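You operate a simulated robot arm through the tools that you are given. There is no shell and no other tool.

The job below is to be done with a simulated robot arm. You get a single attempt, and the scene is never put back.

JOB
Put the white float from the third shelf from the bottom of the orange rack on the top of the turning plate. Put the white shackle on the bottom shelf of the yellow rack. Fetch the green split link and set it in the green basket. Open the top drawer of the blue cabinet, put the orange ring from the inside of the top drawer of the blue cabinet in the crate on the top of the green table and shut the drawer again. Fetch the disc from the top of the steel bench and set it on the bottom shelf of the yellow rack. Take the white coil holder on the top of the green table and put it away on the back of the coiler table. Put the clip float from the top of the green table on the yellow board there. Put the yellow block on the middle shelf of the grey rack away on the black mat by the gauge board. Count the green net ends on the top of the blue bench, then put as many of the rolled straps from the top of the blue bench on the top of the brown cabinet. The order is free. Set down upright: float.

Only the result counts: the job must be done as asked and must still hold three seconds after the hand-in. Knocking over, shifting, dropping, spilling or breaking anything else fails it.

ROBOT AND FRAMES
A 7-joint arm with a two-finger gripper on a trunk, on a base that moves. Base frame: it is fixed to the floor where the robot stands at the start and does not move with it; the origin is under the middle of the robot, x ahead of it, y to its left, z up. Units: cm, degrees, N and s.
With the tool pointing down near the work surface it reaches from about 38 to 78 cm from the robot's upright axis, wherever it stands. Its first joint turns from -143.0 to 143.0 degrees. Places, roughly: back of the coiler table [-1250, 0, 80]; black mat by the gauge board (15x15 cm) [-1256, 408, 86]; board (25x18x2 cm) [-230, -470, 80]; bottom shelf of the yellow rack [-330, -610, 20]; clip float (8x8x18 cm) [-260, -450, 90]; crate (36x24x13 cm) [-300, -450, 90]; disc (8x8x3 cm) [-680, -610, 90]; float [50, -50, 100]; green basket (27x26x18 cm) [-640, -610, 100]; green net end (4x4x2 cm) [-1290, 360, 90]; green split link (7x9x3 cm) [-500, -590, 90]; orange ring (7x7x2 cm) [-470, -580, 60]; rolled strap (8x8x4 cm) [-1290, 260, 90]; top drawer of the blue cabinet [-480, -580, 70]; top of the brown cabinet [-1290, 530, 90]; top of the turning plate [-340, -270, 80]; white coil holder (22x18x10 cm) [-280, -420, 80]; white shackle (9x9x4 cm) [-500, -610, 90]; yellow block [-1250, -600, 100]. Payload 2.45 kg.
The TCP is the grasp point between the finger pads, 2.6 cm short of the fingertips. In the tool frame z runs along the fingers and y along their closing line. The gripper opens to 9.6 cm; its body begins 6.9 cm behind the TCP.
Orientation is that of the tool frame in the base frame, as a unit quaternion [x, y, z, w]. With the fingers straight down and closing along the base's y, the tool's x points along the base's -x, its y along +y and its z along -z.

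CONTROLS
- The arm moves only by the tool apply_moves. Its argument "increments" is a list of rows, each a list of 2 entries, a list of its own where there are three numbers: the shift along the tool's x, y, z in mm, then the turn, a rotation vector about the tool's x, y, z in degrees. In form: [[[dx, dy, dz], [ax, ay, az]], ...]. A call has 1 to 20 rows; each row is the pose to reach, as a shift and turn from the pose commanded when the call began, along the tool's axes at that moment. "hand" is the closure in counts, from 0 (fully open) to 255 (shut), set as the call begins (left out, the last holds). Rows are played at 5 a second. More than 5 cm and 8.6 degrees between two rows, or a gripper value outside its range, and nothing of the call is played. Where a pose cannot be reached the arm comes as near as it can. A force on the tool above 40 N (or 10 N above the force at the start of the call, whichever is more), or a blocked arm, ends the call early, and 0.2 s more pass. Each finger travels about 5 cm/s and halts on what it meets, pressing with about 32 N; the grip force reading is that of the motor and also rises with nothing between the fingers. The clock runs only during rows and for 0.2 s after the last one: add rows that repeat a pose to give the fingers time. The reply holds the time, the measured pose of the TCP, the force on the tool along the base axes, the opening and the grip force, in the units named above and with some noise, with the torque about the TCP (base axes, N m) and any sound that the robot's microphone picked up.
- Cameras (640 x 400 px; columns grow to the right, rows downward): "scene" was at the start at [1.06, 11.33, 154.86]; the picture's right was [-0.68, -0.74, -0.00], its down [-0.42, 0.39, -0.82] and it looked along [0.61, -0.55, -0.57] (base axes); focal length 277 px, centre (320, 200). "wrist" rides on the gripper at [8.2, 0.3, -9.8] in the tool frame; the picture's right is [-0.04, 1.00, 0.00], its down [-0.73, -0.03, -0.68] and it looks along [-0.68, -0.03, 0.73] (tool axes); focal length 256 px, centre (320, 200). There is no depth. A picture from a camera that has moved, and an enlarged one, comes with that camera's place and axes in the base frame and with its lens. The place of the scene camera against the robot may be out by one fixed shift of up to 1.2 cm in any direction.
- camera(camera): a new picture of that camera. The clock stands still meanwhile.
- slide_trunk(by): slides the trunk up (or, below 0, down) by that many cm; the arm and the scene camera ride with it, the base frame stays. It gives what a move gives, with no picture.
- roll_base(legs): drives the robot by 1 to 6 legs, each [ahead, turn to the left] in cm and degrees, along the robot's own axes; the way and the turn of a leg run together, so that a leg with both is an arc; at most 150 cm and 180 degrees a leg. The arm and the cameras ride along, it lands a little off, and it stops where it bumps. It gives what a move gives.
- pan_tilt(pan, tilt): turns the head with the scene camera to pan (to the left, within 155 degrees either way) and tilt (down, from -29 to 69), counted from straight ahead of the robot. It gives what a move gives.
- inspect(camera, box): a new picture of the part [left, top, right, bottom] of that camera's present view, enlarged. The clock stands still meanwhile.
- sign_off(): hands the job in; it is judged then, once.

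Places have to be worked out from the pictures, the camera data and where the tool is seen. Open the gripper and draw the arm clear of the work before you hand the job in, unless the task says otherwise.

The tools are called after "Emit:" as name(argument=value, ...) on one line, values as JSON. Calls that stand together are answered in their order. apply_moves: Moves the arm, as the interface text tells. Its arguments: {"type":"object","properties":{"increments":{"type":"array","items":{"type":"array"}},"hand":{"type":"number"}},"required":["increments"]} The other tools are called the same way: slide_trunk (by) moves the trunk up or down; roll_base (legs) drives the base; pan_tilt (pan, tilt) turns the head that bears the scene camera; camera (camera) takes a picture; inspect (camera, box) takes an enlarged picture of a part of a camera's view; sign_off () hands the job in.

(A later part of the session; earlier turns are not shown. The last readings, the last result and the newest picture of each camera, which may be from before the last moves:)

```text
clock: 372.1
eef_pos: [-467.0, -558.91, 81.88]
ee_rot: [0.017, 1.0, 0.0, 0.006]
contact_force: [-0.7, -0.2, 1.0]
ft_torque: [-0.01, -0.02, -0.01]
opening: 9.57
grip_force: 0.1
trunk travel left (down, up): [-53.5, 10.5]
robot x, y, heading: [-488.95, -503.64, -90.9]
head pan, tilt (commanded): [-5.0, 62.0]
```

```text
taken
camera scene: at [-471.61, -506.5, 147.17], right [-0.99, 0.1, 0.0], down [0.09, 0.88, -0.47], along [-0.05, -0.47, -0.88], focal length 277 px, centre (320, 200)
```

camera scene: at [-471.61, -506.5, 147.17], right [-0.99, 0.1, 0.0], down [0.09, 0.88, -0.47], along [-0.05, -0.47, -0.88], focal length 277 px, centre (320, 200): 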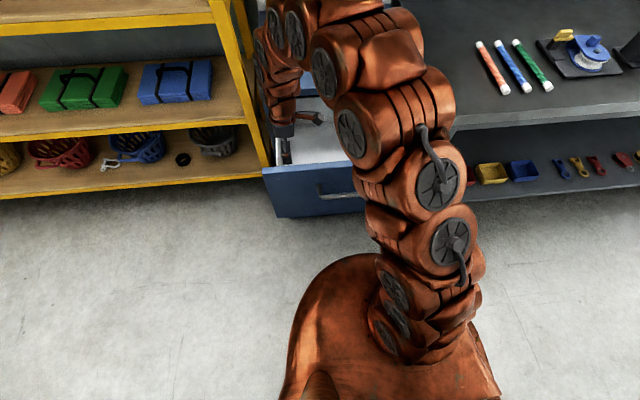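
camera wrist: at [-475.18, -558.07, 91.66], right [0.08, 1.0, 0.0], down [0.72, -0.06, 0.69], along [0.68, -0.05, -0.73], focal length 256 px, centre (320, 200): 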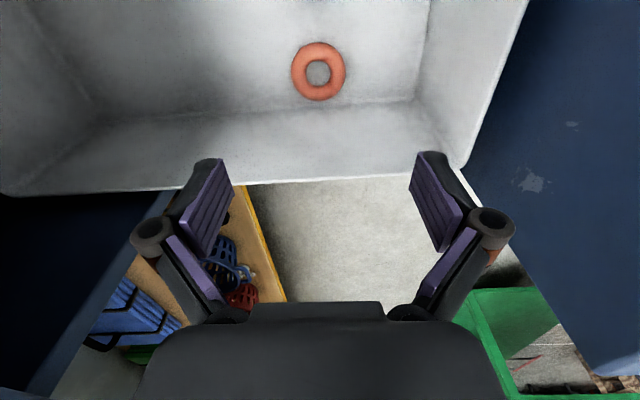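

The ring is at [-466.7, -558.8], z≈63, about 5.7 cm across, and the hand is aligned. I lower to z≈66 with the fingers at 8 cm.

Emit:
apply_moves(increments=[[[-3, 1, 40], [0, 0, 0]], [[-3, 1, 80], [0, 0, 0]], [[-3, 1, 120], [0, 0, 0]], [[-3, 1, 150], [0, 0, 0]], [[-3, 1, 160], [0, 0, 0]], [[-3, 1, 160], [0, 0, 0]]], hand=42)

Emit:
camera(camera="wrist")

```text
clock: 373.1
eef_pos: [-466.13, -559.14, 68.59]
ee_rot: [0.018, 1.0, -0.006, 0.009]
contact_force: [-5.9, -0.6, 19.5]
ft_torque: [0.36, -0.99, 0.07]
opening: 8.01
grip_force: 0.1
trunk travel left (down, up): [-53.5, 10.5]
robot x, y, heading: [-488.81, -504.06, -90.9]
head pan, tilt (commanded): [-5.0, 62.0]
stopped in row 4: the force on the tool passed its limit at 82 N (the readings are from after the stop); the commanded pose is now the measured one
```

```text
taken
camera wrist: at [-474.37, -558.32, 78.3], right [0.08, 1.0, -0.01], down [0.72, -0.05, 0.69], along [0.69, -0.06, -0.72], focal length 256 px, centre (320, 200)
```

wrist: 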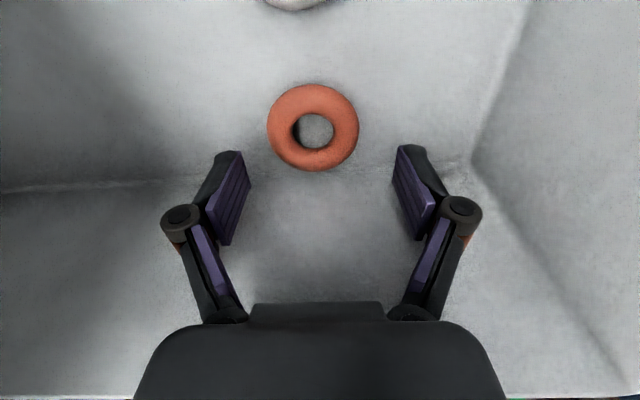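

The palm's east edge met the drawer's side wall (top at z≈75.5). I lift 3 cm and lean the hand 12° to the west so the palm clears the wall.

Emit:
apply_moves(increments=[[[0, 0, -12], [0, 0, 0]], [[2, 0, -30], [0, 0, 0]], [[5, 2, -35], [0, -4, 0]], [[8, 2, -35], [0, -8, 0]], [[9, 2, -35], [0, -12, 0]], [[9, 2, -35], [0, -12, 0]]])

Emit:
camera(camera="wrist")

```text
clock: 374.5
eef_pos: [-467.02, -558.82, 71.91]
ee_rot: [0.017, 0.993, -0.005, 0.113]
contact_force: [0.2, 0.0, -0.3]
ft_torque: [0.01, 0.02, -0.03]
opening: 8.03
grip_force: 0.1
trunk travel left (down, up): [-53.5, 10.5]
robot x, y, heading: [-488.98, -504.16, -90.7]
head pan, tilt (commanded): [-5.0, 62.0]
```

```text
taken
camera wrist: at [-477.1, -557.99, 79.69], right [0.07, 1.0, 0.0], down [0.56, -0.04, 0.83], along [0.82, -0.06, -0.56], focal length 256 px, centre (320, 200)
```

wrist: 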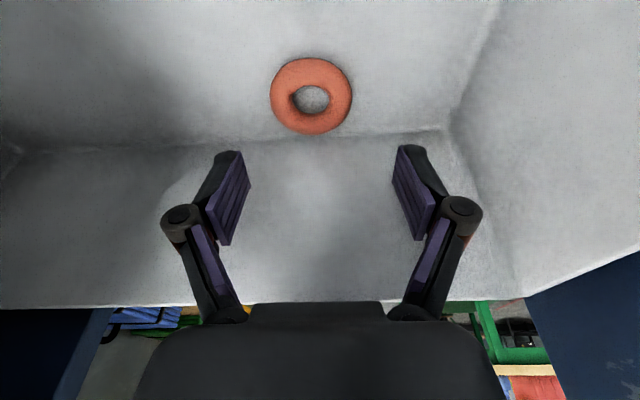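

Clear now. I lower toward the ring with small corrections.

Emit:
apply_moves(increments=[[[2, -3, 15], [0, 0, 0]], [[5, -5, 35], [0, 0, 0]], [[8, -5, 55], [0, 0, 0]], [[9, -5, 63], [0, 0, 0]], [[9, -5, 63], [0, 0, 0]]])

Emit:
camera(camera="wrist")

```text
clock: 375.7
eef_pos: [-466.55, -559.31, 65.81]
ee_rot: [0.019, 0.994, -0.007, 0.112]
contact_force: [-2.3, -2.2, 13.2]
ft_torque: [-0.27, 0.18, -0.07]
opening: 8.48
grip_force: 5.5
trunk travel left (down, up): [-53.5, 10.5]
robot x, y, heading: [-488.76, -504.07, -90.9]
head pan, tilt (commanded): [-5.0, 62.0]
```

```text
taken
camera wrist: at [-476.58, -558.49, 73.51], right [0.08, 1.0, 0.0], down [0.56, -0.04, 0.83], along [0.82, -0.06, -0.56], focal length 256 px, centre (320, 200)
```

wrist: 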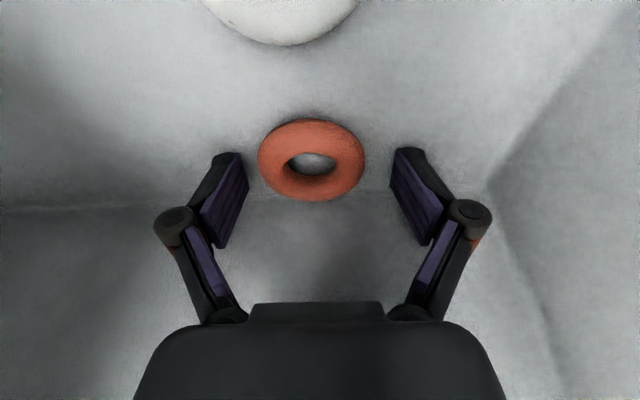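

The tips touch the drawer floor around the ring. I rise 6 mm (the tips extend while closing) and close.

Emit:
apply_moves(increments=[[[0, 0, -3], [0, 0, 0]], [[0, 0, -6], [0, 0, 0]], [[0, 0, -6], [0, 0, 0]]])

Emit:
apply_moves(increments=[[[0, 0, 0], [0, 0, 0]], [[0, 0, 0], [0, 0, 0]], [[0, 0, 0], [0, 0, 0]], [[0, 0, 0], [0, 0, 0]]], hand=255)

Emit:
camera(camera="wrist")

```text
clock: 376.5
eef_pos: [-466.63, -559.38, 66.29]
ee_rot: [0.018, 0.994, -0.005, 0.111]
contact_force: [0.7, -0.4, 0.3]
ft_torque: [0.02, 0.0, 0.0]
opening: 8.0
grip_force: 0.1
trunk travel left (down, up): [-53.5, 10.5]
robot x, y, heading: [-488.95, -503.98, -91.0]
head pan, tilt (commanded): [-5.0, 62.0]
```

```text
clock: 377.3
eef_pos: [-466.76, -559.54, 66.63]
ee_rot: [0.02, 0.993, -0.008, 0.114]
contact_force: [-5.5, -0.6, 36.5]
ft_torque: [1.11, 0.3, -0.01]
opening: 5.34
grip_force: 31.8
trunk travel left (down, up): [-53.5, 10.5]
robot x, y, heading: [-488.89, -504.14, -91.1]
head pan, tilt (commanded): [-5.0, 62.0]
stopped in row 4: the force on the tool passed its limit at 42 N (the readings are from after the stop); the commanded pose is now the measured one
```

```text
taken
camera wrist: at [-476.85, -558.63, 74.35], right [0.08, 1.0, 0.0], down [0.56, -0.04, 0.83], along [0.82, -0.07, -0.56], focal length 256 px, centre (320, 200)
```

wrist: 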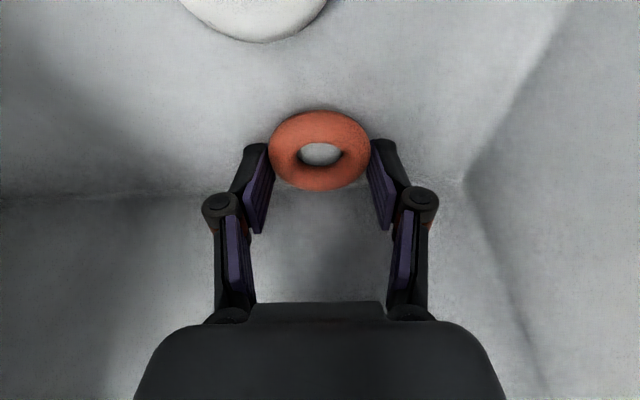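

Gripped at 5.3 cm. I lift it vertically out.

Emit:
apply_moves(increments=[[[-1, 0, -5], [0, 0, 0]], [[-4, 0, -20], [0, 0, 0]], [[-8.5, 0, -40], [0, 0, 0]], [[-8.5, 0, -40], [0, 0, 0]]])

Emit:
camera(camera="wrist")

```text
clock: 378.3
eef_pos: [-466.78, -559.57, 70.44]
ee_rot: [0.018, 0.994, -0.008, 0.112]
contact_force: [-0.2, -0.8, -1.9]
ft_torque: [-0.01, -0.01, 0.0]
opening: 5.31
grip_force: 31.8
trunk travel left (down, up): [-53.5, 10.5]
robot x, y, heading: [-488.79, -503.99, -91.0]
head pan, tilt (commanded): [-5.0, 62.0]
```

```text
taken
camera wrist: at [-476.8, -558.6, 78.16], right [0.08, 1.0, 0.0], down [0.56, -0.04, 0.83], along [0.82, -0.06, -0.56], focal length 256 px, centre (320, 200)
```

wrist: 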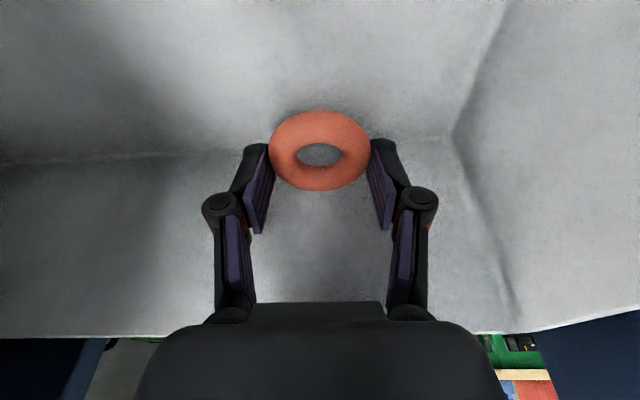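

The ring is held. I lift it out, straighten the hand, and then carry it to the crate on the green table, approaching from the table's west end.

Emit:
apply_moves(increments=[[[-9, 0, -43], [0, 0, 0]], [[-18, 0, -86], [0, 0, 0]], [[-27, 0, -129], [0, 0, 0]], [[-36, 0, -172], [0, 0, 0]], [[-45, 0, -215], [0, 0, 0]], [[-54, 0, -258], [0, 3, 0]], [[-63, 0, -301], [0, 6, 0]], [[-72, 0, -344], [0, 9, 0]], [[-81, 0, -387], [0, 12, 0]], [[-90, 0, -425], [0, 12, 0]]])

Emit:
roll_base(legs=[[-10, 0], [0, 101], [100, 0]])

Emit:
pan_tilt(pan=0, tilt=40)

Emit:
camera(camera="scene")

Emit:
camera(camera="wrist")

```text
clock: 380.5
eef_pos: [-467.68, -559.05, 113.94]
ee_rot: [0.019, 1.0, -0.005, 0.008]
contact_force: [0.3, -0.1, -1.8]
ft_torque: [0.0, 0.06, 0.0]
opening: 5.34
grip_force: 31.6
trunk travel left (down, up): [-53.5, 10.5]
robot x, y, heading: [-488.98, -503.84, -91.0]
head pan, tilt (commanded): [-5.0, 62.0]
```

```text
clock: 390.7
eef_pos: [-341.05, -444.27, 114.03]
ee_rot: [0.76, -0.65, -0.002, -0.01]
contact_force: [-0.2, 0.2, -1.0]
ft_torque: [-0.01, 0.04, -0.01]
opening: 5.32
grip_force: 31.8
trunk travel left (down, up): [-53.5, 10.5]
robot x, y, heading: [-391.32, -475.86, 10.3]
head pan, tilt (commanded): [-5.0, 62.0]
```

```text
clock: 391.5
eef_pos: [-340.89, -444.33, 113.91]
ee_rot: [0.761, -0.649, -0.003, -0.009]
contact_force: [0.8, 0.6, -1.1]
ft_torque: [0.01, 0.03, 0.0]
opening: 5.28
grip_force: 31.9
trunk travel left (down, up): [-53.5, 10.5]
robot x, y, heading: [-390.73, -476.07, 10.2]
head pan, tilt (commanded): [0.0, 40.0]
```

```text
taken
camera scene: at [-391.04, -458.14, 150.06], right [0.18, -0.98, 0.0], down [-0.63, -0.12, -0.77], along [0.75, 0.14, -0.64], focal length 277 px, centre (320, 200)
```

scene: 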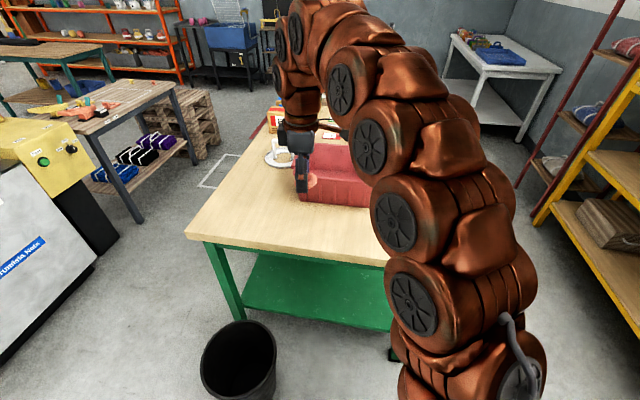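

```text
taken
camera wrist: at [-339.98, -452.5, 123.55], right [-0.99, -0.12, -0.01], down [-0.09, 0.72, 0.69], along [-0.07, 0.69, -0.72], focal length 256 px, centre (320, 200)
```

wrist: 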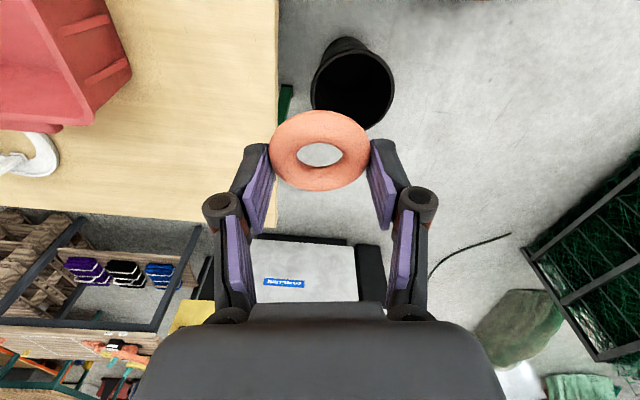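

The crate is ahead on the table, about [-300, -451], rim z≈96. I raise the trunk 10 cm and roll 17 cm closer.

Emit:
slide_trunk(by=10)

Emit:
roll_base(legs=[[17, 0]])

Emit:
camera(camera="wrist")

Emit:
camera(camera="scene")

```text
clock: 392.9
eef_pos: [-340.84, -444.3, 123.82]
ee_rot: [0.761, -0.648, -0.002, -0.009]
contact_force: [-0.6, 0.1, -1.8]
ft_torque: [0.0, 0.0, -0.02]
opening: 5.31
grip_force: 32.0
trunk travel left (down, up): [-63.5, 0.5]
robot x, y, heading: [-390.24, -475.99, 10.2]
head pan, tilt (commanded): [0.0, 40.0]
```

```text
clock: 394.3
eef_pos: [-324.09, -441.39, 123.89]
ee_rot: [0.76, -0.65, -0.002, -0.009]
contact_force: [0.1, -0.1, -1.4]
ft_torque: [0.0, 0.0, 0.0]
opening: 5.31
grip_force: 31.9
trunk travel left (down, up): [-63.5, 0.5]
robot x, y, heading: [-373.96, -472.45, 10.5]
head pan, tilt (commanded): [0.0, 40.0]
```

```text
taken
camera wrist: at [-323.19, -449.52, 133.57], right [-0.99, -0.12, -0.01], down [-0.09, 0.72, 0.69], along [-0.07, 0.69, -0.72], focal length 256 px, centre (320, 200)
```

wrist: 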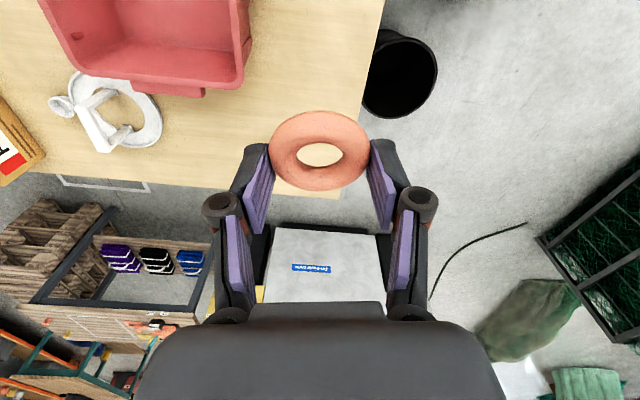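

```text
taken
camera scene: at [-374.25, -455.1, 160.07], right [0.18, -0.98, 0.0], down [-0.63, -0.11, -0.77], along [0.75, 0.14, -0.64], focal length 277 px, centre (320, 200)
```

scene: 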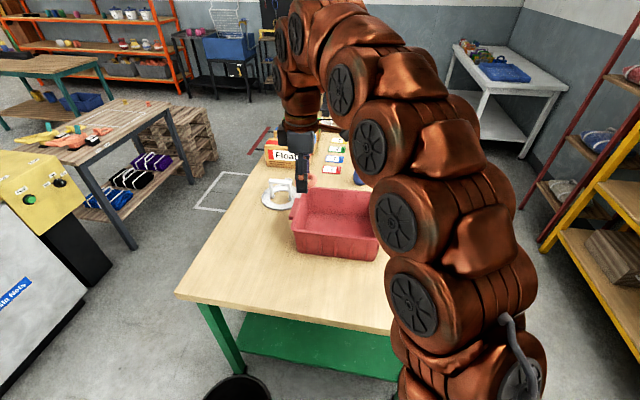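

The crate spans x -314…-290, y -434…-470. I move the ring over its middle at z≈108.

Emit:
apply_moves(increments=[[[17, -28, 10], [0, 0, 0]], [[34, -56, 30], [0, 0, 0]], [[51, -84, 55], [0, 0, 0]], [[68, -112, 80], [0, 0, 0]], [[85, -140, 110], [0, 0, 0]], [[102, -168, 135], [0, 0, 0]], [[117, -194, 159], [0, 0, 0]], [[117, -194, 159], [0, 0, 0]]])

Emit:
camera(camera="wrist")

Emit:
camera(camera="scene")

```text
clock: 396.1
eef_pos: [-303.2, -449.77, 107.89]
ee_rot: [0.761, -0.649, -0.004, -0.009]
contact_force: [-0.1, 0.4, -2.5]
ft_torque: [0.03, 0.0, 0.03]
opening: 5.28
grip_force: 31.4
trunk travel left (down, up): [-63.5, 0.5]
robot x, y, heading: [-374.07, -472.92, 10.2]
head pan, tilt (commanded): [0.0, 40.0]
```

```text
taken
camera wrist: at [-302.21, -457.94, 117.67], right [-0.99, -0.12, -0.01], down [-0.09, 0.72, 0.69], along [-0.07, 0.69, -0.72], focal length 256 px, centre (320, 200)
```

wrist: 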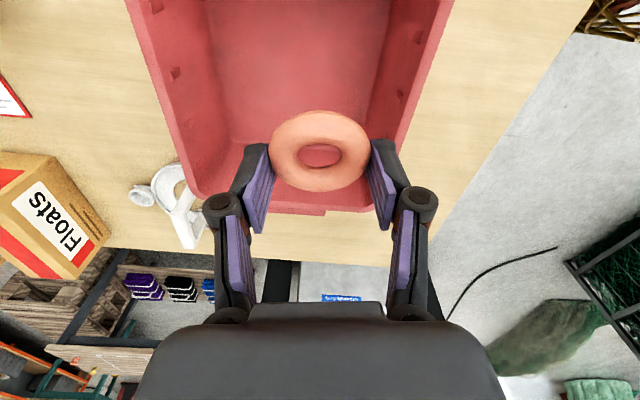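

```text
taken
camera scene: at [-374.18, -455.1, 160.07], right [0.18, -0.98, 0.0], down [-0.63, -0.11, -0.77], along [0.75, 0.14, -0.64], focal length 277 px, centre (320, 200)
```

scene: 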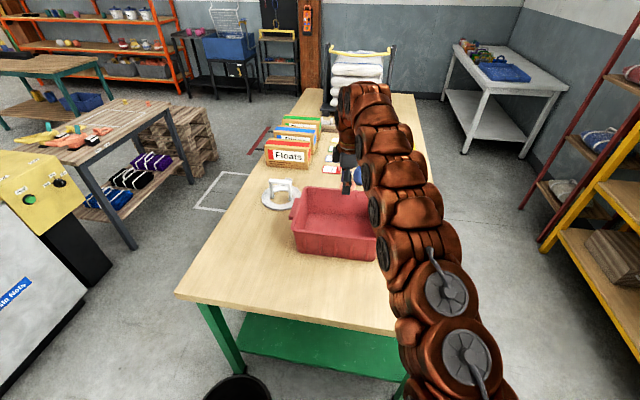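

The ring hovers over the empty crate. I centre by 1 cm and lower the ring inside to z≈89.5.

Emit:
apply_moves(increments=[[[0, -10, 40], [0, 0, 0]], [[0, -10, 80], [0, 0, 0]], [[0, -10, 120], [0, 0, 0]], [[0, -10, 155], [0, 0, 0]], [[0, -10, 184], [0, 0, 0]], [[0, -10, 184], [0, 0, 0]]])

Emit:
camera(camera="wrist")

```text
clock: 397.5
eef_pos: [-302.17, -449.05, 89.5]
ee_rot: [0.76, -0.649, -0.003, -0.008]
contact_force: [-0.3, -0.1, -1.9]
ft_torque: [0.02, 0.0, -0.01]
opening: 5.27
grip_force: 31.8
trunk travel left (down, up): [-63.5, 0.5]
robot x, y, heading: [-374.35, -472.77, 10.5]
head pan, tilt (commanded): [0.0, 40.0]
```

```text
taken
camera wrist: at [-301.15, -457.21, 99.24], right [-0.99, -0.12, -0.01], down [-0.09, 0.72, 0.69], along [-0.07, 0.69, -0.72], focal length 256 px, centre (320, 200)
```

wrist: 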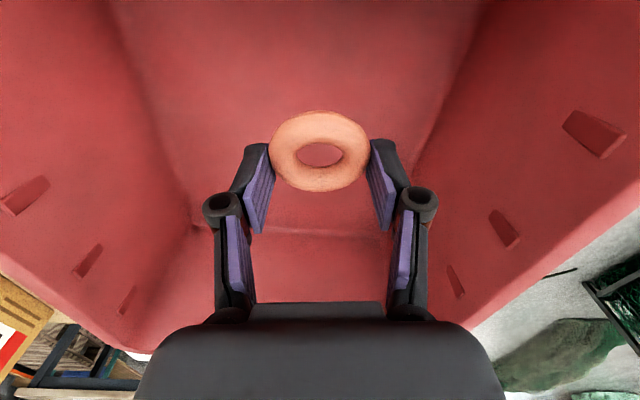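

The ring is well inside the crate, just above its floor. I open to let it down, then lift straight out.

Emit:
apply_moves(increments=[[[0, 0, 0], [0, 0, 0]], [[0, 0, 0], [0, 0, 0]], [[0, 0, 0], [0, 0, 0]]], hand=50)

Emit:
apply_moves(increments=[[[0, 0, -30], [0, 0, 0]], [[0, 0, -70], [0, 0, 0]], [[0, 0, -110], [0, 0, 0]], [[0, 0, -150], [0, 0, 0]], [[0, 0, -190], [0, 0, 0]], [[0, 0, -190], [0, 0, 0]]])

Emit:
camera(camera="wrist")

```text
clock: 398.3
eef_pos: [-302.08, -449.06, 89.61]
ee_rot: [0.76, -0.649, -0.003, -0.01]
contact_force: [1.0, 0.1, -0.1]
ft_torque: [-0.04, 0.0, -0.02]
opening: 7.7
grip_force: 0.2
trunk travel left (down, up): [-63.5, 0.5]
robot x, y, heading: [-373.8, -472.83, 10.5]
head pan, tilt (commanded): [0.0, 40.0]
```

```text
clock: 399.7
eef_pos: [-301.86, -449.39, 108.65]
ee_rot: [0.761, -0.649, -0.003, -0.009]
contact_force: [0.2, 0.8, 1.0]
ft_torque: [0.0, 0.01, 0.01]
opening: 7.74
grip_force: 0.0
trunk travel left (down, up): [-63.5, 0.5]
robot x, y, heading: [-374.17, -472.92, 10.2]
head pan, tilt (commanded): [0.0, 40.0]
```

```text
taken
camera wrist: at [-300.92, -457.66, 118.37], right [-0.99, -0.12, -0.01], down [-0.09, 0.72, 0.69], along [-0.07, 0.69, -0.72], focal length 256 px, centre (320, 200)
```

wrist: 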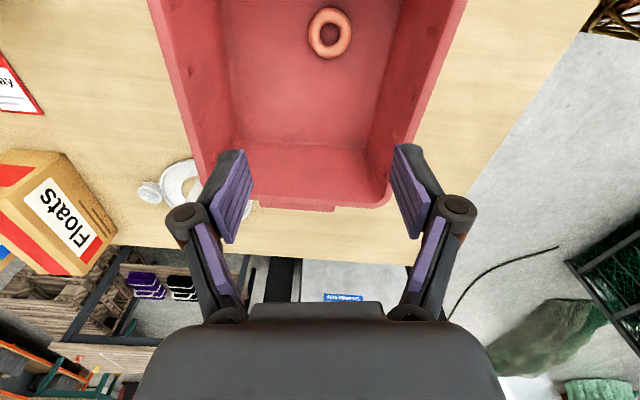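

The ring lies in the crate. Now I go back to shut the drawer: I retract the arm, back out, and face the cabinet again.

Emit:
apply_moves(increments=[[[-6, 40, -15], [0, 0, 8]], [[-12, 80, -30], [0, 0, 16]], [[-18, 120, -40], [0, 0, 24]], [[-24, 160, -45], [0, 0, 32]], [[-27, 180, -45], [0, 0, 40]], [[-30, 195, -45], [0, 0, 48]], [[-30, 210, -45], [0, 0, 56]], [[-30, 225, -45], [0, 0, 64]], [[-30, 235, -45], [0, 0, 72]], [[-30, 240, -45], [0, 0, 80]], [[-30, 240, -45], [0, 0, 88]], [[-30, 240, -45], [0, 0, 90]]], hand=255)

Emit:
roll_base(legs=[[-55, 0], [-55, 0], [0, -100.5], [-16, 0]])

Emit:
pan_tilt(pan=0, tilt=45)

Emit:
camera(camera="scene")

```text
clock: 402.3
eef_pos: [-326.19, -450.32, 112.85]
ee_rot: [-0.078, 0.997, 0.008, 0.004]
contact_force: [0.6, 0.8, -0.5]
ft_torque: [0.02, 0.0, -0.01]
opening: 0.0
grip_force: 28.0
trunk travel left (down, up): [-63.5, 0.5]
robot x, y, heading: [-373.83, -472.89, 10.3]
head pan, tilt (commanded): [0.0, 40.0]
```

```text
clock: 413.5
eef_pos: [-468.72, -527.75, 112.84]
ee_rot: [0.727, 0.687, 0.002, 0.01]
contact_force: [-0.4, -1.0, 0.6]
ft_torque: [0.0, -0.01, 0.01]
opening: 0.01
grip_force: 28.5
trunk travel left (down, up): [-63.5, 0.5]
robot x, y, heading: [-480.22, -476.45, -92.2]
head pan, tilt (commanded): [0.0, 40.0]
```

```text
clock: 414.2
eef_pos: [-468.64, -527.86, 112.82]
ee_rot: [0.727, 0.687, 0.002, 0.009]
contact_force: [-0.3, 0.4, 0.3]
ft_torque: [0.0, 0.0, 0.01]
opening: 0.0
grip_force: 28.1
trunk travel left (down, up): [-63.5, 0.5]
robot x, y, heading: [-480.26, -476.84, -92.0]
head pan, tilt (commanded): [0.0, 45.0]
```

```text
taken
camera scene: at [-462.83, -481.01, 159.34], right [-1.0, 0.04, 0.0], down [0.03, 0.71, -0.71], along [-0.03, -0.71, -0.71], focal length 277 px, centre (320, 200)
```

scene: 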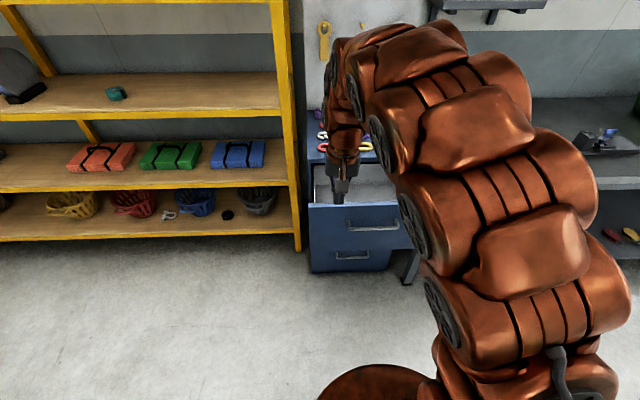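

I lower the trunk 36 cm and tilt the closed fingers forward, to push on the drawer face below the handle.

Emit:
slide_trunk(by=-36)

Emit:
apply_moves(increments=[[[-4, -20, 0], [0, -7.5, 0]], [[-8, -40, 0], [0, -15, 0]], [[-12, -60, 0], [0, -22.5, 0]], [[-16, -80, 0], [0, -30, 0]], [[-20, -100, 0], [0, -37.5, 0]], [[-24, -120, 0], [0, -45, 0]], [[-28, -140, 0], [0, -52, 0]], [[-28, -143, 0], [0, -52, 0]]])

Emit:
camera(camera="wrist")

Emit:
camera(camera="scene")

```text
clock: 417.7
eef_pos: [-468.81, -527.78, 76.93]
ee_rot: [0.727, 0.687, 0.002, 0.009]
contact_force: [0.0, -0.3, 0.5]
ft_torque: [0.02, 0.01, 0.02]
opening: 0.0
grip_force: 28.5
trunk travel left (down, up): [-27.5, 36.5]
robot x, y, heading: [-480.5, -475.8, -92.0]
head pan, tilt (commanded): [0.0, 45.0]
```

```text
clock: 419.5
eef_pos: [-483.25, -531.15, 77.47]
ee_rot: [0.654, 0.614, -0.316, 0.309]
contact_force: [-0.2, 0.3, 0.7]
ft_torque: [0.0, -0.01, 0.01]
opening: 0.02
grip_force: 28.9
out of reach, approached as far as the arm can: row 7, 8
trunk travel left (down, up): [-27.5, 36.5]
robot x, y, heading: [-480.64, -476.36, -92.1]
head pan, tilt (commanded): [0.0, 45.0]
```

```text
taken
camera wrist: at [-482.12, -518.38, 77.07], right [1.0, -0.08, 0.05], down [-0.04, 0.1, 0.99], along [-0.09, -0.99, 0.09], focal length 256 px, centre (320, 200)
```

wrist: 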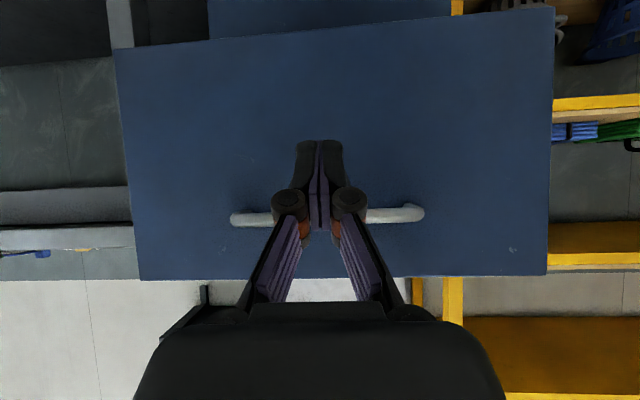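

```text
taken
camera scene: at [-462.84, -481.0, 123.34], right [-1.0, 0.04, 0.0], down [0.03, 0.71, -0.71], along [-0.03, -0.71, -0.71], focal length 277 px, centre (320, 200)
```

scene: 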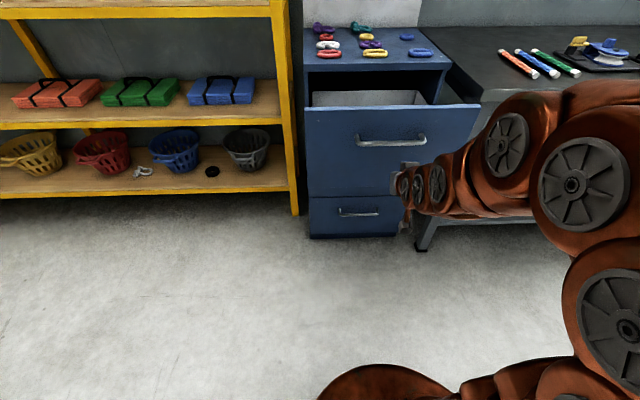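

The fingertips face the drawer just below the handle; I lower 3 cm more for clearance and push by driving forward.

Emit:
slide_trunk(by=-3.5)

Emit:
roll_base(legs=[[20, 0]])

Emit:
camera(camera="scene")

```text
clock: 420.3
eef_pos: [-483.3, -531.2, 73.99]
ee_rot: [0.655, 0.613, -0.316, 0.309]
contact_force: [0.5, 0.1, 0.2]
ft_torque: [0.01, 0.0, -0.01]
opening: 0.0
grip_force: 28.1
trunk travel left (down, up): [-24.0, 40.0]
robot x, y, heading: [-480.26, -476.07, -92.0]
head pan, tilt (commanded): [0.0, 45.0]
```

```text
clock: 421.9
eef_pos: [-483.88, -551.27, 74.04]
ee_rot: [0.654, 0.614, -0.315, 0.308]
contact_force: [-1.1, 0.4, 0.6]
ft_torque: [-0.01, 0.02, 0.0]
opening: 0.01
grip_force: 28.9
trunk travel left (down, up): [-24.0, 40.0]
robot x, y, heading: [-481.27, -496.5, -91.9]
head pan, tilt (commanded): [0.0, 45.0]
```

```text
taken
camera scene: at [-463.55, -501.02, 119.84], right [-1.0, 0.03, 0.0], down [0.02, 0.71, -0.71], along [-0.02, -0.71, -0.71], focal length 277 px, centre (320, 200)
```

scene: 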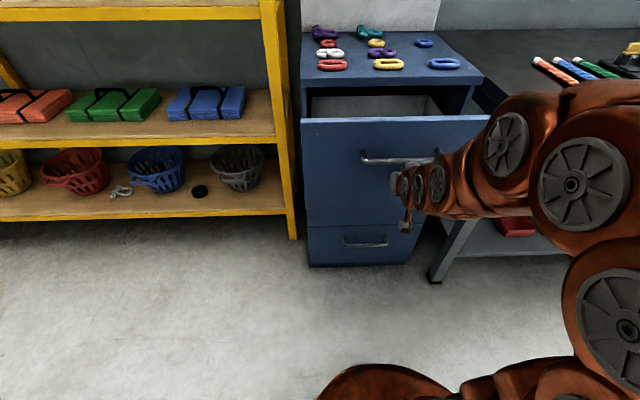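

The drawer slides easily. I drive 13 cm more, then finish with the arm.

Emit:
roll_base(legs=[[13, 0]])

Emit:
apply_moves(increments=[[[-3, 0, 4], [0, 0, 0]], [[-6, 0, 8], [0, 0, 0]], [[-9, 0, 12], [0, 0, 0]], [[-12, 0, 16], [0, 0, 0]], [[-15, 0, 20], [0, 0, 0]], [[-18, 0, 24], [0, 0, 0]], [[-22, 0, 28], [0, 0, 0]], [[-25, 0, 32], [0, 0, 0]], [[-28, 0, 36], [0, 0, 0]], [[-31, 0, 40], [0, 0, 0]]])

Emit:
camera(camera="scene")

```text
clock: 423.1
eef_pos: [-484.28, -564.17, 74.11]
ee_rot: [0.655, 0.613, -0.316, 0.308]
contact_force: [-0.6, -0.6, 0.4]
ft_torque: [0.02, 0.01, 0.01]
opening: 0.0
grip_force: 28.1
trunk travel left (down, up): [-24.0, 40.0]
robot x, y, heading: [-481.27, -509.32, -92.0]
head pan, tilt (commanded): [0.0, 45.0]
```

```text
clock: 425.0
eef_pos: [-484.59, -567.8, 74.2]
ee_rot: [0.654, 0.615, -0.315, 0.308]
contact_force: [0.0, 28.5, 11.1]
ft_torque: [-0.18, -0.08, 0.13]
opening: 0.0
grip_force: 28.3
trunk travel left (down, up): [-24.0, 40.0]
robot x, y, heading: [-481.41, -509.28, -91.8]
head pan, tilt (commanded): [0.0, 45.0]
stopped in row 9: the force on the tool passed its limit at 52 N (the readings are from after the stop); the commanded pose is now the measured one
```

```text
taken
camera scene: at [-463.99, -513.67, 119.87], right [-1.0, 0.04, 0.0], down [0.02, 0.71, -0.71], along [-0.02, -0.71, -0.71], focal length 277 px, centre (320, 200)
```

scene: 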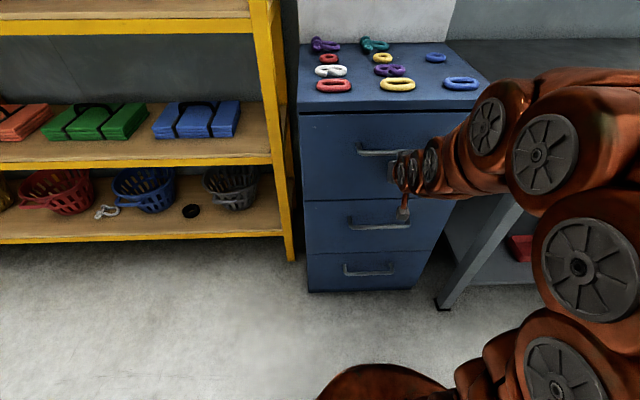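

The drawer is shut (52 N at the stop, face flush). I back off, raise the arm, and drive round into the aisle south of the green table for the clip float.

Emit:
apply_moves(increments=[[[10, 0, -25], [0, 0, 0]], [[20, 0, -55], [0, 0, 0]]])

Emit:
roll_base(legs=[[-35, 0]])

Emit:
slide_trunk(by=39.5)

Emit:
apply_moves(increments=[[[0, 20, -5], [0, 7.5, 0]], [[0, 40, -10], [0, 15, 0]], [[0, 60, -15], [0, 22.5, 0]], [[0, 80, -20], [0, 30, 0]], [[0, 80, -20], [0, 37.5, 0]], [[0, 80, -20], [0, 45, 0]], [[0, 80, -20], [0, 52, 0]], [[0, 80, -20], [0, 52, 0]]], hand=0)

Emit:
camera(camera="scene")

```text
clock: 425.6
eef_pos: [-484.0, -562.53, 75.93]
ee_rot: [0.656, 0.615, -0.313, 0.307]
contact_force: [-0.4, -0.6, -0.2]
ft_torque: [-0.04, -0.02, 0.01]
opening: 0.0
grip_force: 28.7
out of reach, approached as far as the arm can: row 2
trunk travel left (down, up): [-24.0, 40.0]
robot x, y, heading: [-481.5, -509.34, -92.0]
head pan, tilt (commanded): [0.0, 45.0]
```

```text
clock: 427.9
eef_pos: [-482.63, -527.11, 76.02]
ee_rot: [0.654, 0.616, -0.313, 0.307]
contact_force: [0.2, 0.1, -0.2]
ft_torque: [0.0, -0.01, 0.0]
opening: 0.0
grip_force: 28.3
trunk travel left (down, up): [-24.0, 40.0]
robot x, y, heading: [-480.37, -473.83, -91.4]
head pan, tilt (commanded): [0.0, 45.0]
```

```text
clock: 431.6
eef_pos: [-482.6, -527.06, 115.38]
ee_rot: [0.654, 0.616, -0.313, 0.307]
contact_force: [-0.2, 0.4, 0.9]
ft_torque: [0.01, -0.03, 0.01]
opening: 0.0
grip_force: 28.6
trunk travel left (down, up): [-63.5, 0.5]
robot x, y, heading: [-480.74, -473.88, -91.5]
head pan, tilt (commanded): [0.0, 45.0]
```

```text
clock: 433.4
eef_pos: [-474.46, -525.84, 116.79]
ee_rot: [0.724, 0.689, 0.006, 0.006]
contact_force: [0.2, 0.0, 0.8]
ft_torque: [0.04, 0.02, 0.01]
opening: 9.59
grip_force: 0.0
trunk travel left (down, up): [-63.5, 0.5]
robot x, y, heading: [-480.25, -473.64, -91.7]
head pan, tilt (commanded): [0.0, 45.0]
```

```text
taken
camera scene: at [-462.83, -478.33, 159.34], right [-1.0, 0.03, 0.0], down [0.02, 0.71, -0.71], along [-0.02, -0.71, -0.71], focal length 277 px, centre (320, 200)
```

scene: 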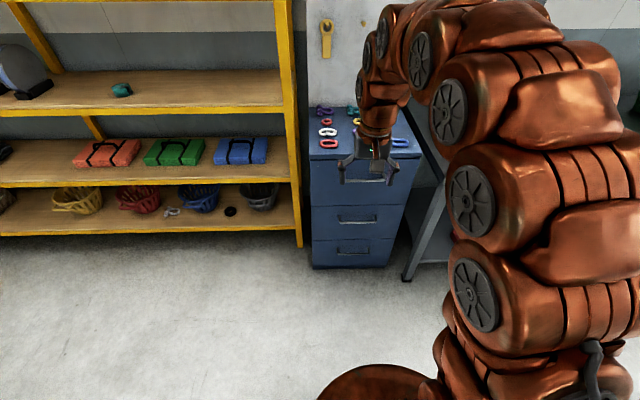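

Drawer shut. Now I drive diagonally to the aisle mouth and east along it to about x=-258.

Emit:
roll_base(legs=[[0, 53], [102, 0], [0, 38.5]])

Emit:
pan_tilt(pan=0, tilt=30)

Emit:
camera(camera="scene")

```text
clock: 442.9
eef_pos: [-348.91, -533.29, 116.83]
ee_rot: [0.029, 1.0, 0.008, 0.0]
contact_force: [0.2, -0.3, 0.4]
ft_torque: [0.01, 0.02, -0.01]
opening: 9.62
grip_force: 0.1
trunk travel left (down, up): [-63.5, 0.5]
robot x, y, heading: [-401.26, -538.93, -2.2]
head pan, tilt (commanded): [0.0, 45.0]
```

```text
clock: 443.7
eef_pos: [-349.02, -533.44, 116.73]
ee_rot: [0.028, 1.0, 0.008, 0.002]
contact_force: [-1.2, 0.1, 0.1]
ft_torque: [0.03, 0.01, -0.01]
opening: 9.59
grip_force: 0.0
trunk travel left (down, up): [-63.5, 0.5]
robot x, y, heading: [-401.09, -539.09, -2.2]
head pan, tilt (commanded): [0.0, 30.0]
```

```text
taken
camera scene: at [-396.83, -521.8, 161.59], right [-0.04, -1.0, 0.0], down [-0.5, 0.02, -0.87], along [0.87, -0.03, -0.5], focal length 277 px, centre (320, 200)
```

scene: 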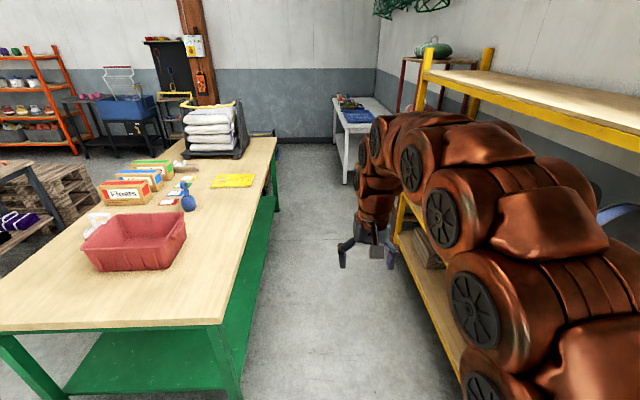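

The blue clip float and yellow board are visible on the table. I zoom in on them.

Emit:
inspect(camera="scene", box=[150, 150, 270, 225])

Emit:
roll_base(legs=[[0, 3], [136, 0]])

Emit:
pan_tilt(pan=80, tilt=40)

Emit:
camera(camera="scene")

```text
5.33 times, centred on (210, 188) of scene
camera zoom: at [-396.83, -521.8, 161.59], right [-0.04, -1.0, 0.0], down [-0.5, 0.02, -0.87], along [0.87, -0.03, -0.5], focal length 1477 px, centre (907, 267)
```

zoom: 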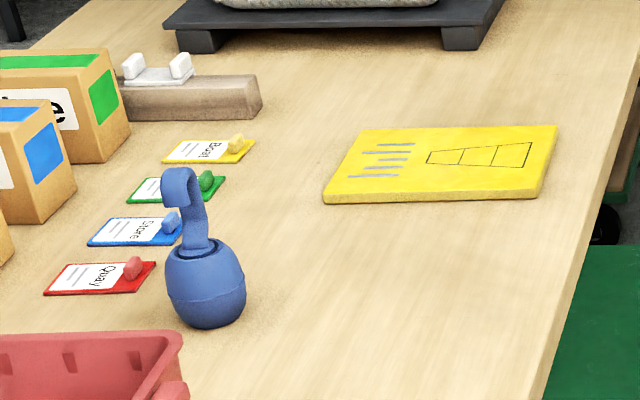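

```text
clock: 450.9
eef_pos: [-213.17, -532.76, 116.85]
ee_rot: [0.022, 1.0, 0.008, 0.002]
contact_force: [-0.5, -0.9, 0.1]
ft_torque: [0.02, 0.0, 0.01]
opening: 9.61
grip_force: 0.2
trunk travel left (down, up): [-63.5, 0.5]
robot x, y, heading: [-265.44, -539.07, -0.9]
head pan, tilt (commanded): [0.0, 30.0]
```

```text
clock: 452.4
eef_pos: [-213.28, -532.85, 116.71]
ee_rot: [0.021, 1.0, 0.008, 0.001]
contact_force: [0.3, -0.2, -0.7]
ft_torque: [0.0, 0.01, -0.01]
opening: 9.58
grip_force: 0.1
trunk travel left (down, up): [-63.5, 0.5]
robot x, y, heading: [-265.32, -539.59, -1.1]
head pan, tilt (commanded): [80.0, 40.0]
```

```text
taken
camera scene: at [-268.66, -513.55, 160.07], right [0.98, -0.2, 0.0], down [-0.13, -0.63, -0.77], along [0.15, 0.75, -0.64], focal length 277 px, centre (320, 200)
```

scene: 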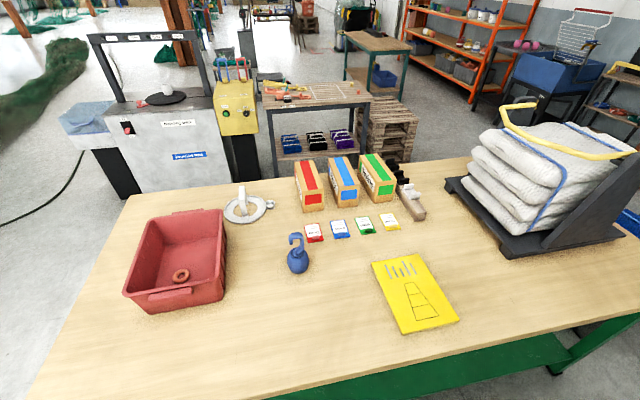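

The clip float stands at about [-264.7, -456.5]; the board spans x -240…-221, y -460…-484. I turn north to face the table and roll 12 cm closer.

Emit:
roll_base(legs=[[0, 91], [12, 0]])

Emit:
pan_tilt(pan=-5, tilt=45)

Emit:
camera(camera="scene")

Emit:
camera(camera="wrist")

```text
clock: 457.4
eef_pos: [-270.53, -475.07, 116.88]
ee_rot: [-0.686, 0.728, 0.006, -0.005]
contact_force: [-0.7, -0.5, 0.9]
ft_torque: [0.03, -0.05, -0.04]
opening: 9.59
grip_force: 0.1
trunk travel left (down, up): [-63.5, 0.5]
robot x, y, heading: [-264.62, -527.12, 87.8]
head pan, tilt (commanded): [80.0, 40.0]
```

```text
clock: 459.0
eef_pos: [-270.65, -474.97, 116.78]
ee_rot: [-0.686, 0.727, 0.006, -0.004]
contact_force: [0.2, 0.3, -1.1]
ft_torque: [-0.03, -0.01, 0.01]
opening: 9.6
grip_force: 0.0
trunk travel left (down, up): [-63.5, 0.5]
robot x, y, heading: [-264.86, -527.15, 87.9]
head pan, tilt (commanded): [-5.0, 45.0]
```

```text
taken
camera scene: at [-282.66, -524.37, 159.34], right [0.99, -0.12, 0.0], down [-0.09, -0.7, -0.71], along [0.09, 0.7, -0.71], focal length 277 px, centre (320, 200)
```

scene: 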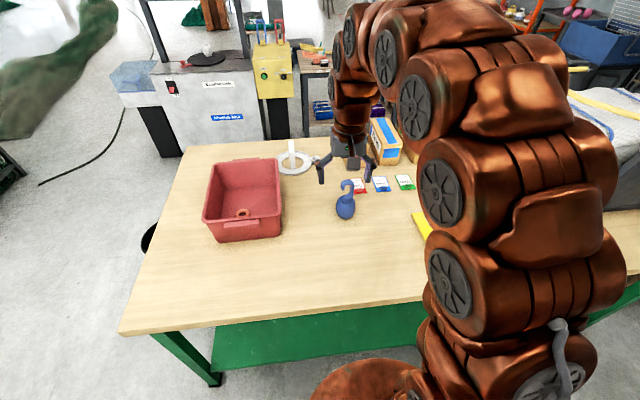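

```text
taken
camera wrist: at [-271.09, -483.07, 126.63], right [-1.0, 0.1, 0.02], down [0.08, 0.73, 0.68], along [0.05, 0.68, -0.73], focal length 256 px, centre (320, 200)
```

wrist: 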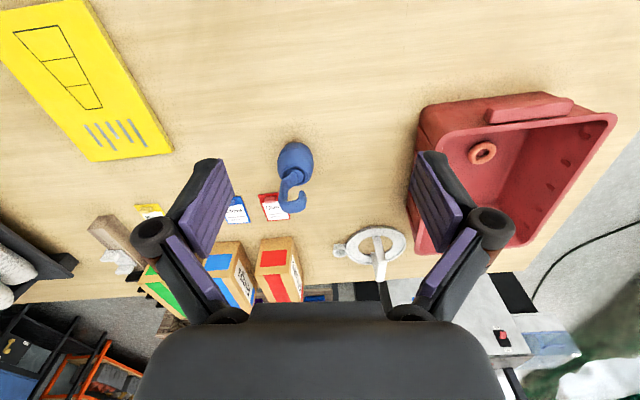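

I can pinch the hook's stem above the body (closing along x). I move above it at z≈112 for a closer look.

Emit:
apply_moves(increments=[[[-43, -12, 12], [0, 0, 0]], [[-86, -25, 24], [0, 0, 0]], [[-130, -37, 36], [0, 0, 0]], [[-160, -50, 48], [0, 0, 0]], [[-160, -50, 48], [0, 0, 0]]])

Emit:
camera(camera="wrist")

Emit:
inspect(camera="scene", box=[290, 130, 410, 230])

```text
clock: 460.2
eef_pos: [-264.78, -459.25, 111.95]
ee_rot: [-0.686, 0.727, 0.006, -0.006]
contact_force: [-1.4, 1.0, -0.3]
ft_torque: [0.0, 0.01, 0.01]
opening: 9.58
grip_force: 0.1
trunk travel left (down, up): [-63.5, 0.5]
robot x, y, heading: [-264.76, -527.01, 88.1]
head pan, tilt (commanded): [-5.0, 45.0]
```

```text
taken
camera wrist: at [-265.4, -467.24, 121.84], right [-1.0, 0.1, 0.02], down [0.08, 0.73, 0.68], along [0.05, 0.68, -0.73], focal length 256 px, centre (320, 200)
```

wrist: 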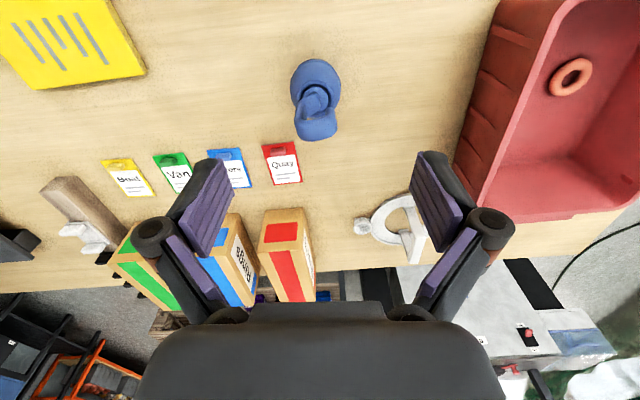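

```text
4.00 times, centred on (350, 180) of scene
camera zoom: at [-282.65, -524.34, 159.34], right [0.99, -0.12, 0.0], down [-0.09, -0.7, -0.71], along [0.09, 0.7, -0.71], focal length 1108 px, centre (200, 280)
```

zoom: 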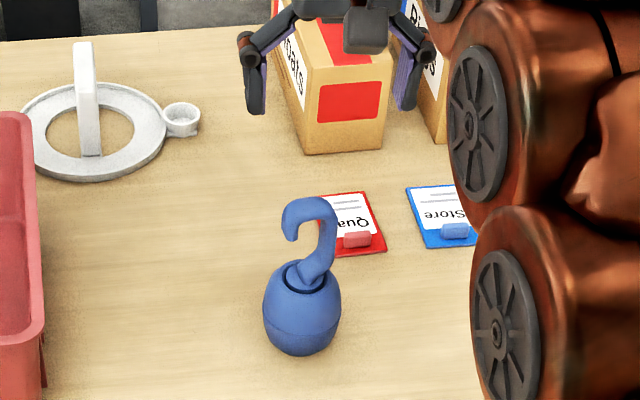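

The hook is diagonal, so the side grip on the body with the 52° tilt (as with the white float) is better. I back the hand off, lower the trunk and tilt.

Emit:
apply_moves(increments=[[[45, 0, 0], [0, 0, 0]], [[90, 0, 0], [0, 0, 0]], [[135, 0, 0], [0, 0, 0]], [[180, 0, 0], [0, 0, 0]], [[215, 0, 0], [0, 0, 0]]])

Emit:
slide_trunk(by=-20)

Emit:
apply_moves(increments=[[[0, 0, 0], [0, -7.5, 0]], [[0, 0, 0], [0, -15, 0]], [[0, 0, 0], [0, -22.5, 0]], [[0, 0, 0], [0, -30, 0]], [[0, 0, 5], [0, -37.5, 0]], [[0, 0, 10], [0, -45, 0]], [[0, 0, 20], [0, -52, 0]], [[0, 0, 20], [0, -52, 0]]])

Emit:
camera(camera="wrist")

Emit:
camera(camera="scene")

```text
clock: 461.4
eef_pos: [-266.0, -480.66, 111.88]
ee_rot: [-0.686, 0.727, 0.005, -0.005]
contact_force: [0.1, -0.2, 0.7]
ft_torque: [0.02, -0.01, 0.05]
opening: 9.6
grip_force: 0.0
trunk travel left (down, up): [-63.5, 0.5]
robot x, y, heading: [-265.04, -527.48, 88.0]
head pan, tilt (commanded): [-5.0, 45.0]
```

```text
clock: 463.6
eef_pos: [-266.03, -480.59, 91.91]
ee_rot: [-0.687, 0.727, 0.006, -0.004]
contact_force: [-0.3, 0.2, -0.8]
ft_torque: [0.0, 0.01, -0.04]
opening: 9.58
grip_force: 0.1
trunk travel left (down, up): [-43.5, 20.5]
robot x, y, heading: [-264.9, -527.02, 88.2]
head pan, tilt (commanded): [-5.0, 45.0]
```

```text
clock: 465.4
eef_pos: [-266.84, -473.88, 95.02]
ee_rot: [-0.614, 0.656, 0.306, 0.315]
contact_force: [-0.4, 1.0, -0.2]
ft_torque: [-0.01, -0.02, 0.01]
opening: 9.61
grip_force: 0.2
out of reach, approached as far as the arm can: row 5, 6, 7, 8
trunk travel left (down, up): [-43.5, 20.5]
robot x, y, heading: [-264.99, -526.97, 88.1]
head pan, tilt (commanded): [-5.0, 45.0]
```

```text
taken
camera wrist: at [-267.84, -486.43, 94.67], right [-1.0, 0.08, 0.05], down [0.04, -0.09, 1.0], along [0.09, 0.99, 0.08], focal length 256 px, centre (320, 200)
```

wrist: 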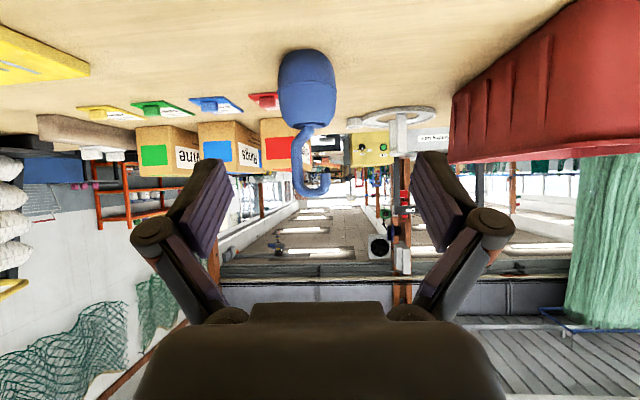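

```text
taken
camera scene: at [-282.65, -524.37, 139.34], right [0.99, -0.12, 0.0], down [-0.09, -0.7, -0.71], along [0.09, 0.7, -0.71], focal length 277 px, centre (320, 200)
```

scene: 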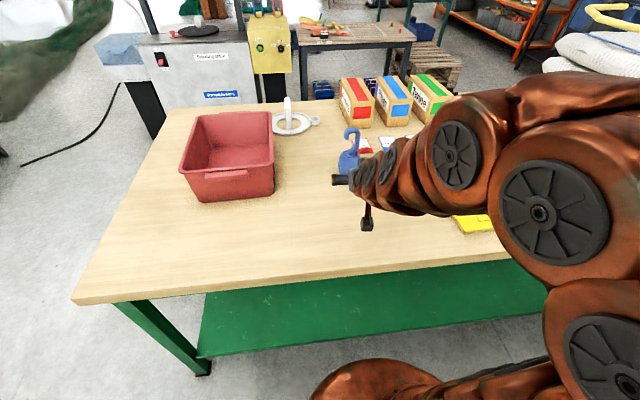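

The body is centred at about [-264.2, -456.6], z 80.5–88.6 (table ≈81). I move in along the way, first 60 %.

Emit:
apply_moves(increments=[[[-6, -5, 40], [0, 0, 0]], [[-12, -10, 80], [0, 0, 0]], [[-17, -15, 120], [0, 0, 0]], [[-17, -15, 120], [0, 0, 0]]])

Emit:
camera(camera="wrist")

```text
clock: 466.4
eef_pos: [-265.06, -463.62, 88.98]
ee_rot: [-0.614, 0.656, 0.307, 0.314]
contact_force: [0.2, 0.3, 0.5]
ft_torque: [0.0, -0.01, -0.04]
opening: 9.61
grip_force: 0.0
trunk travel left (down, up): [-43.5, 20.5]
robot x, y, heading: [-265.18, -527.58, 87.9]
head pan, tilt (commanded): [-5.0, 45.0]
```

```text
taken
camera wrist: at [-265.97, -476.28, 88.66], right [-1.0, 0.08, 0.05], down [0.04, -0.09, 1.0], along [0.09, 0.99, 0.08], focal length 256 px, centre (320, 200)
```

wrist: 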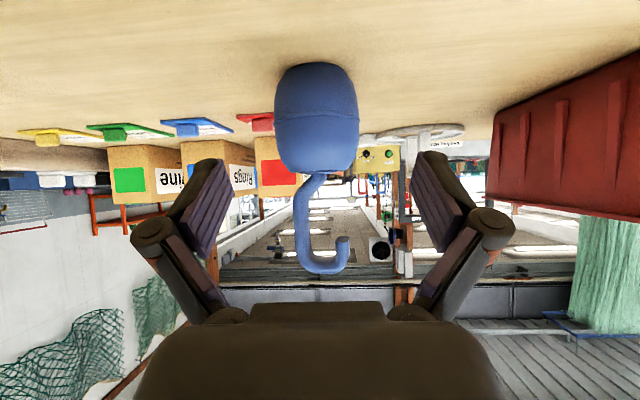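

Centred well. I move the last 7 cm onto the body and close.

Emit:
apply_moves(increments=[[[-3.5, -2.5, 28], [0, 0, 0]], [[-7, -5, 55], [0, 0, 0]], [[-10.2, -7.5, 81], [0, 0, 0]], [[-10.2, -7.5, 81], [0, 0, 0]]])

Emit:
camera(camera="wrist")

```text
clock: 467.4
eef_pos: [-263.85, -456.62, 84.86]
ee_rot: [-0.614, 0.656, 0.307, 0.314]
contact_force: [-0.3, 0.5, 0.3]
ft_torque: [0.0, -0.03, 0.05]
opening: 9.6
grip_force: 0.0
trunk travel left (down, up): [-43.5, 20.5]
robot x, y, heading: [-264.81, -527.35, 88.0]
head pan, tilt (commanded): [-5.0, 45.0]
```

```text
taken
camera wrist: at [-264.85, -469.25, 84.49], right [-1.0, 0.08, 0.05], down [0.04, -0.09, 1.0], along [0.09, 0.99, 0.08], focal length 256 px, centre (320, 200)
```

wrist: 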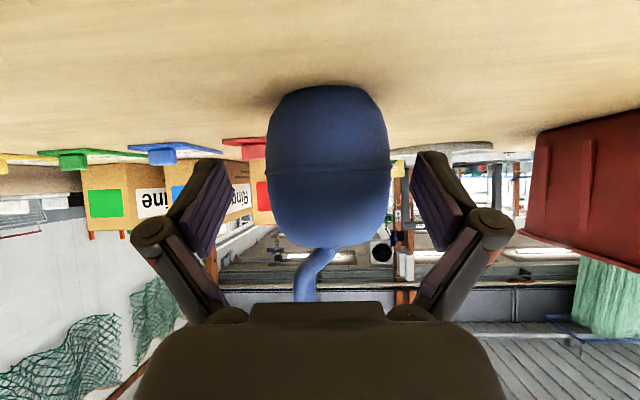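

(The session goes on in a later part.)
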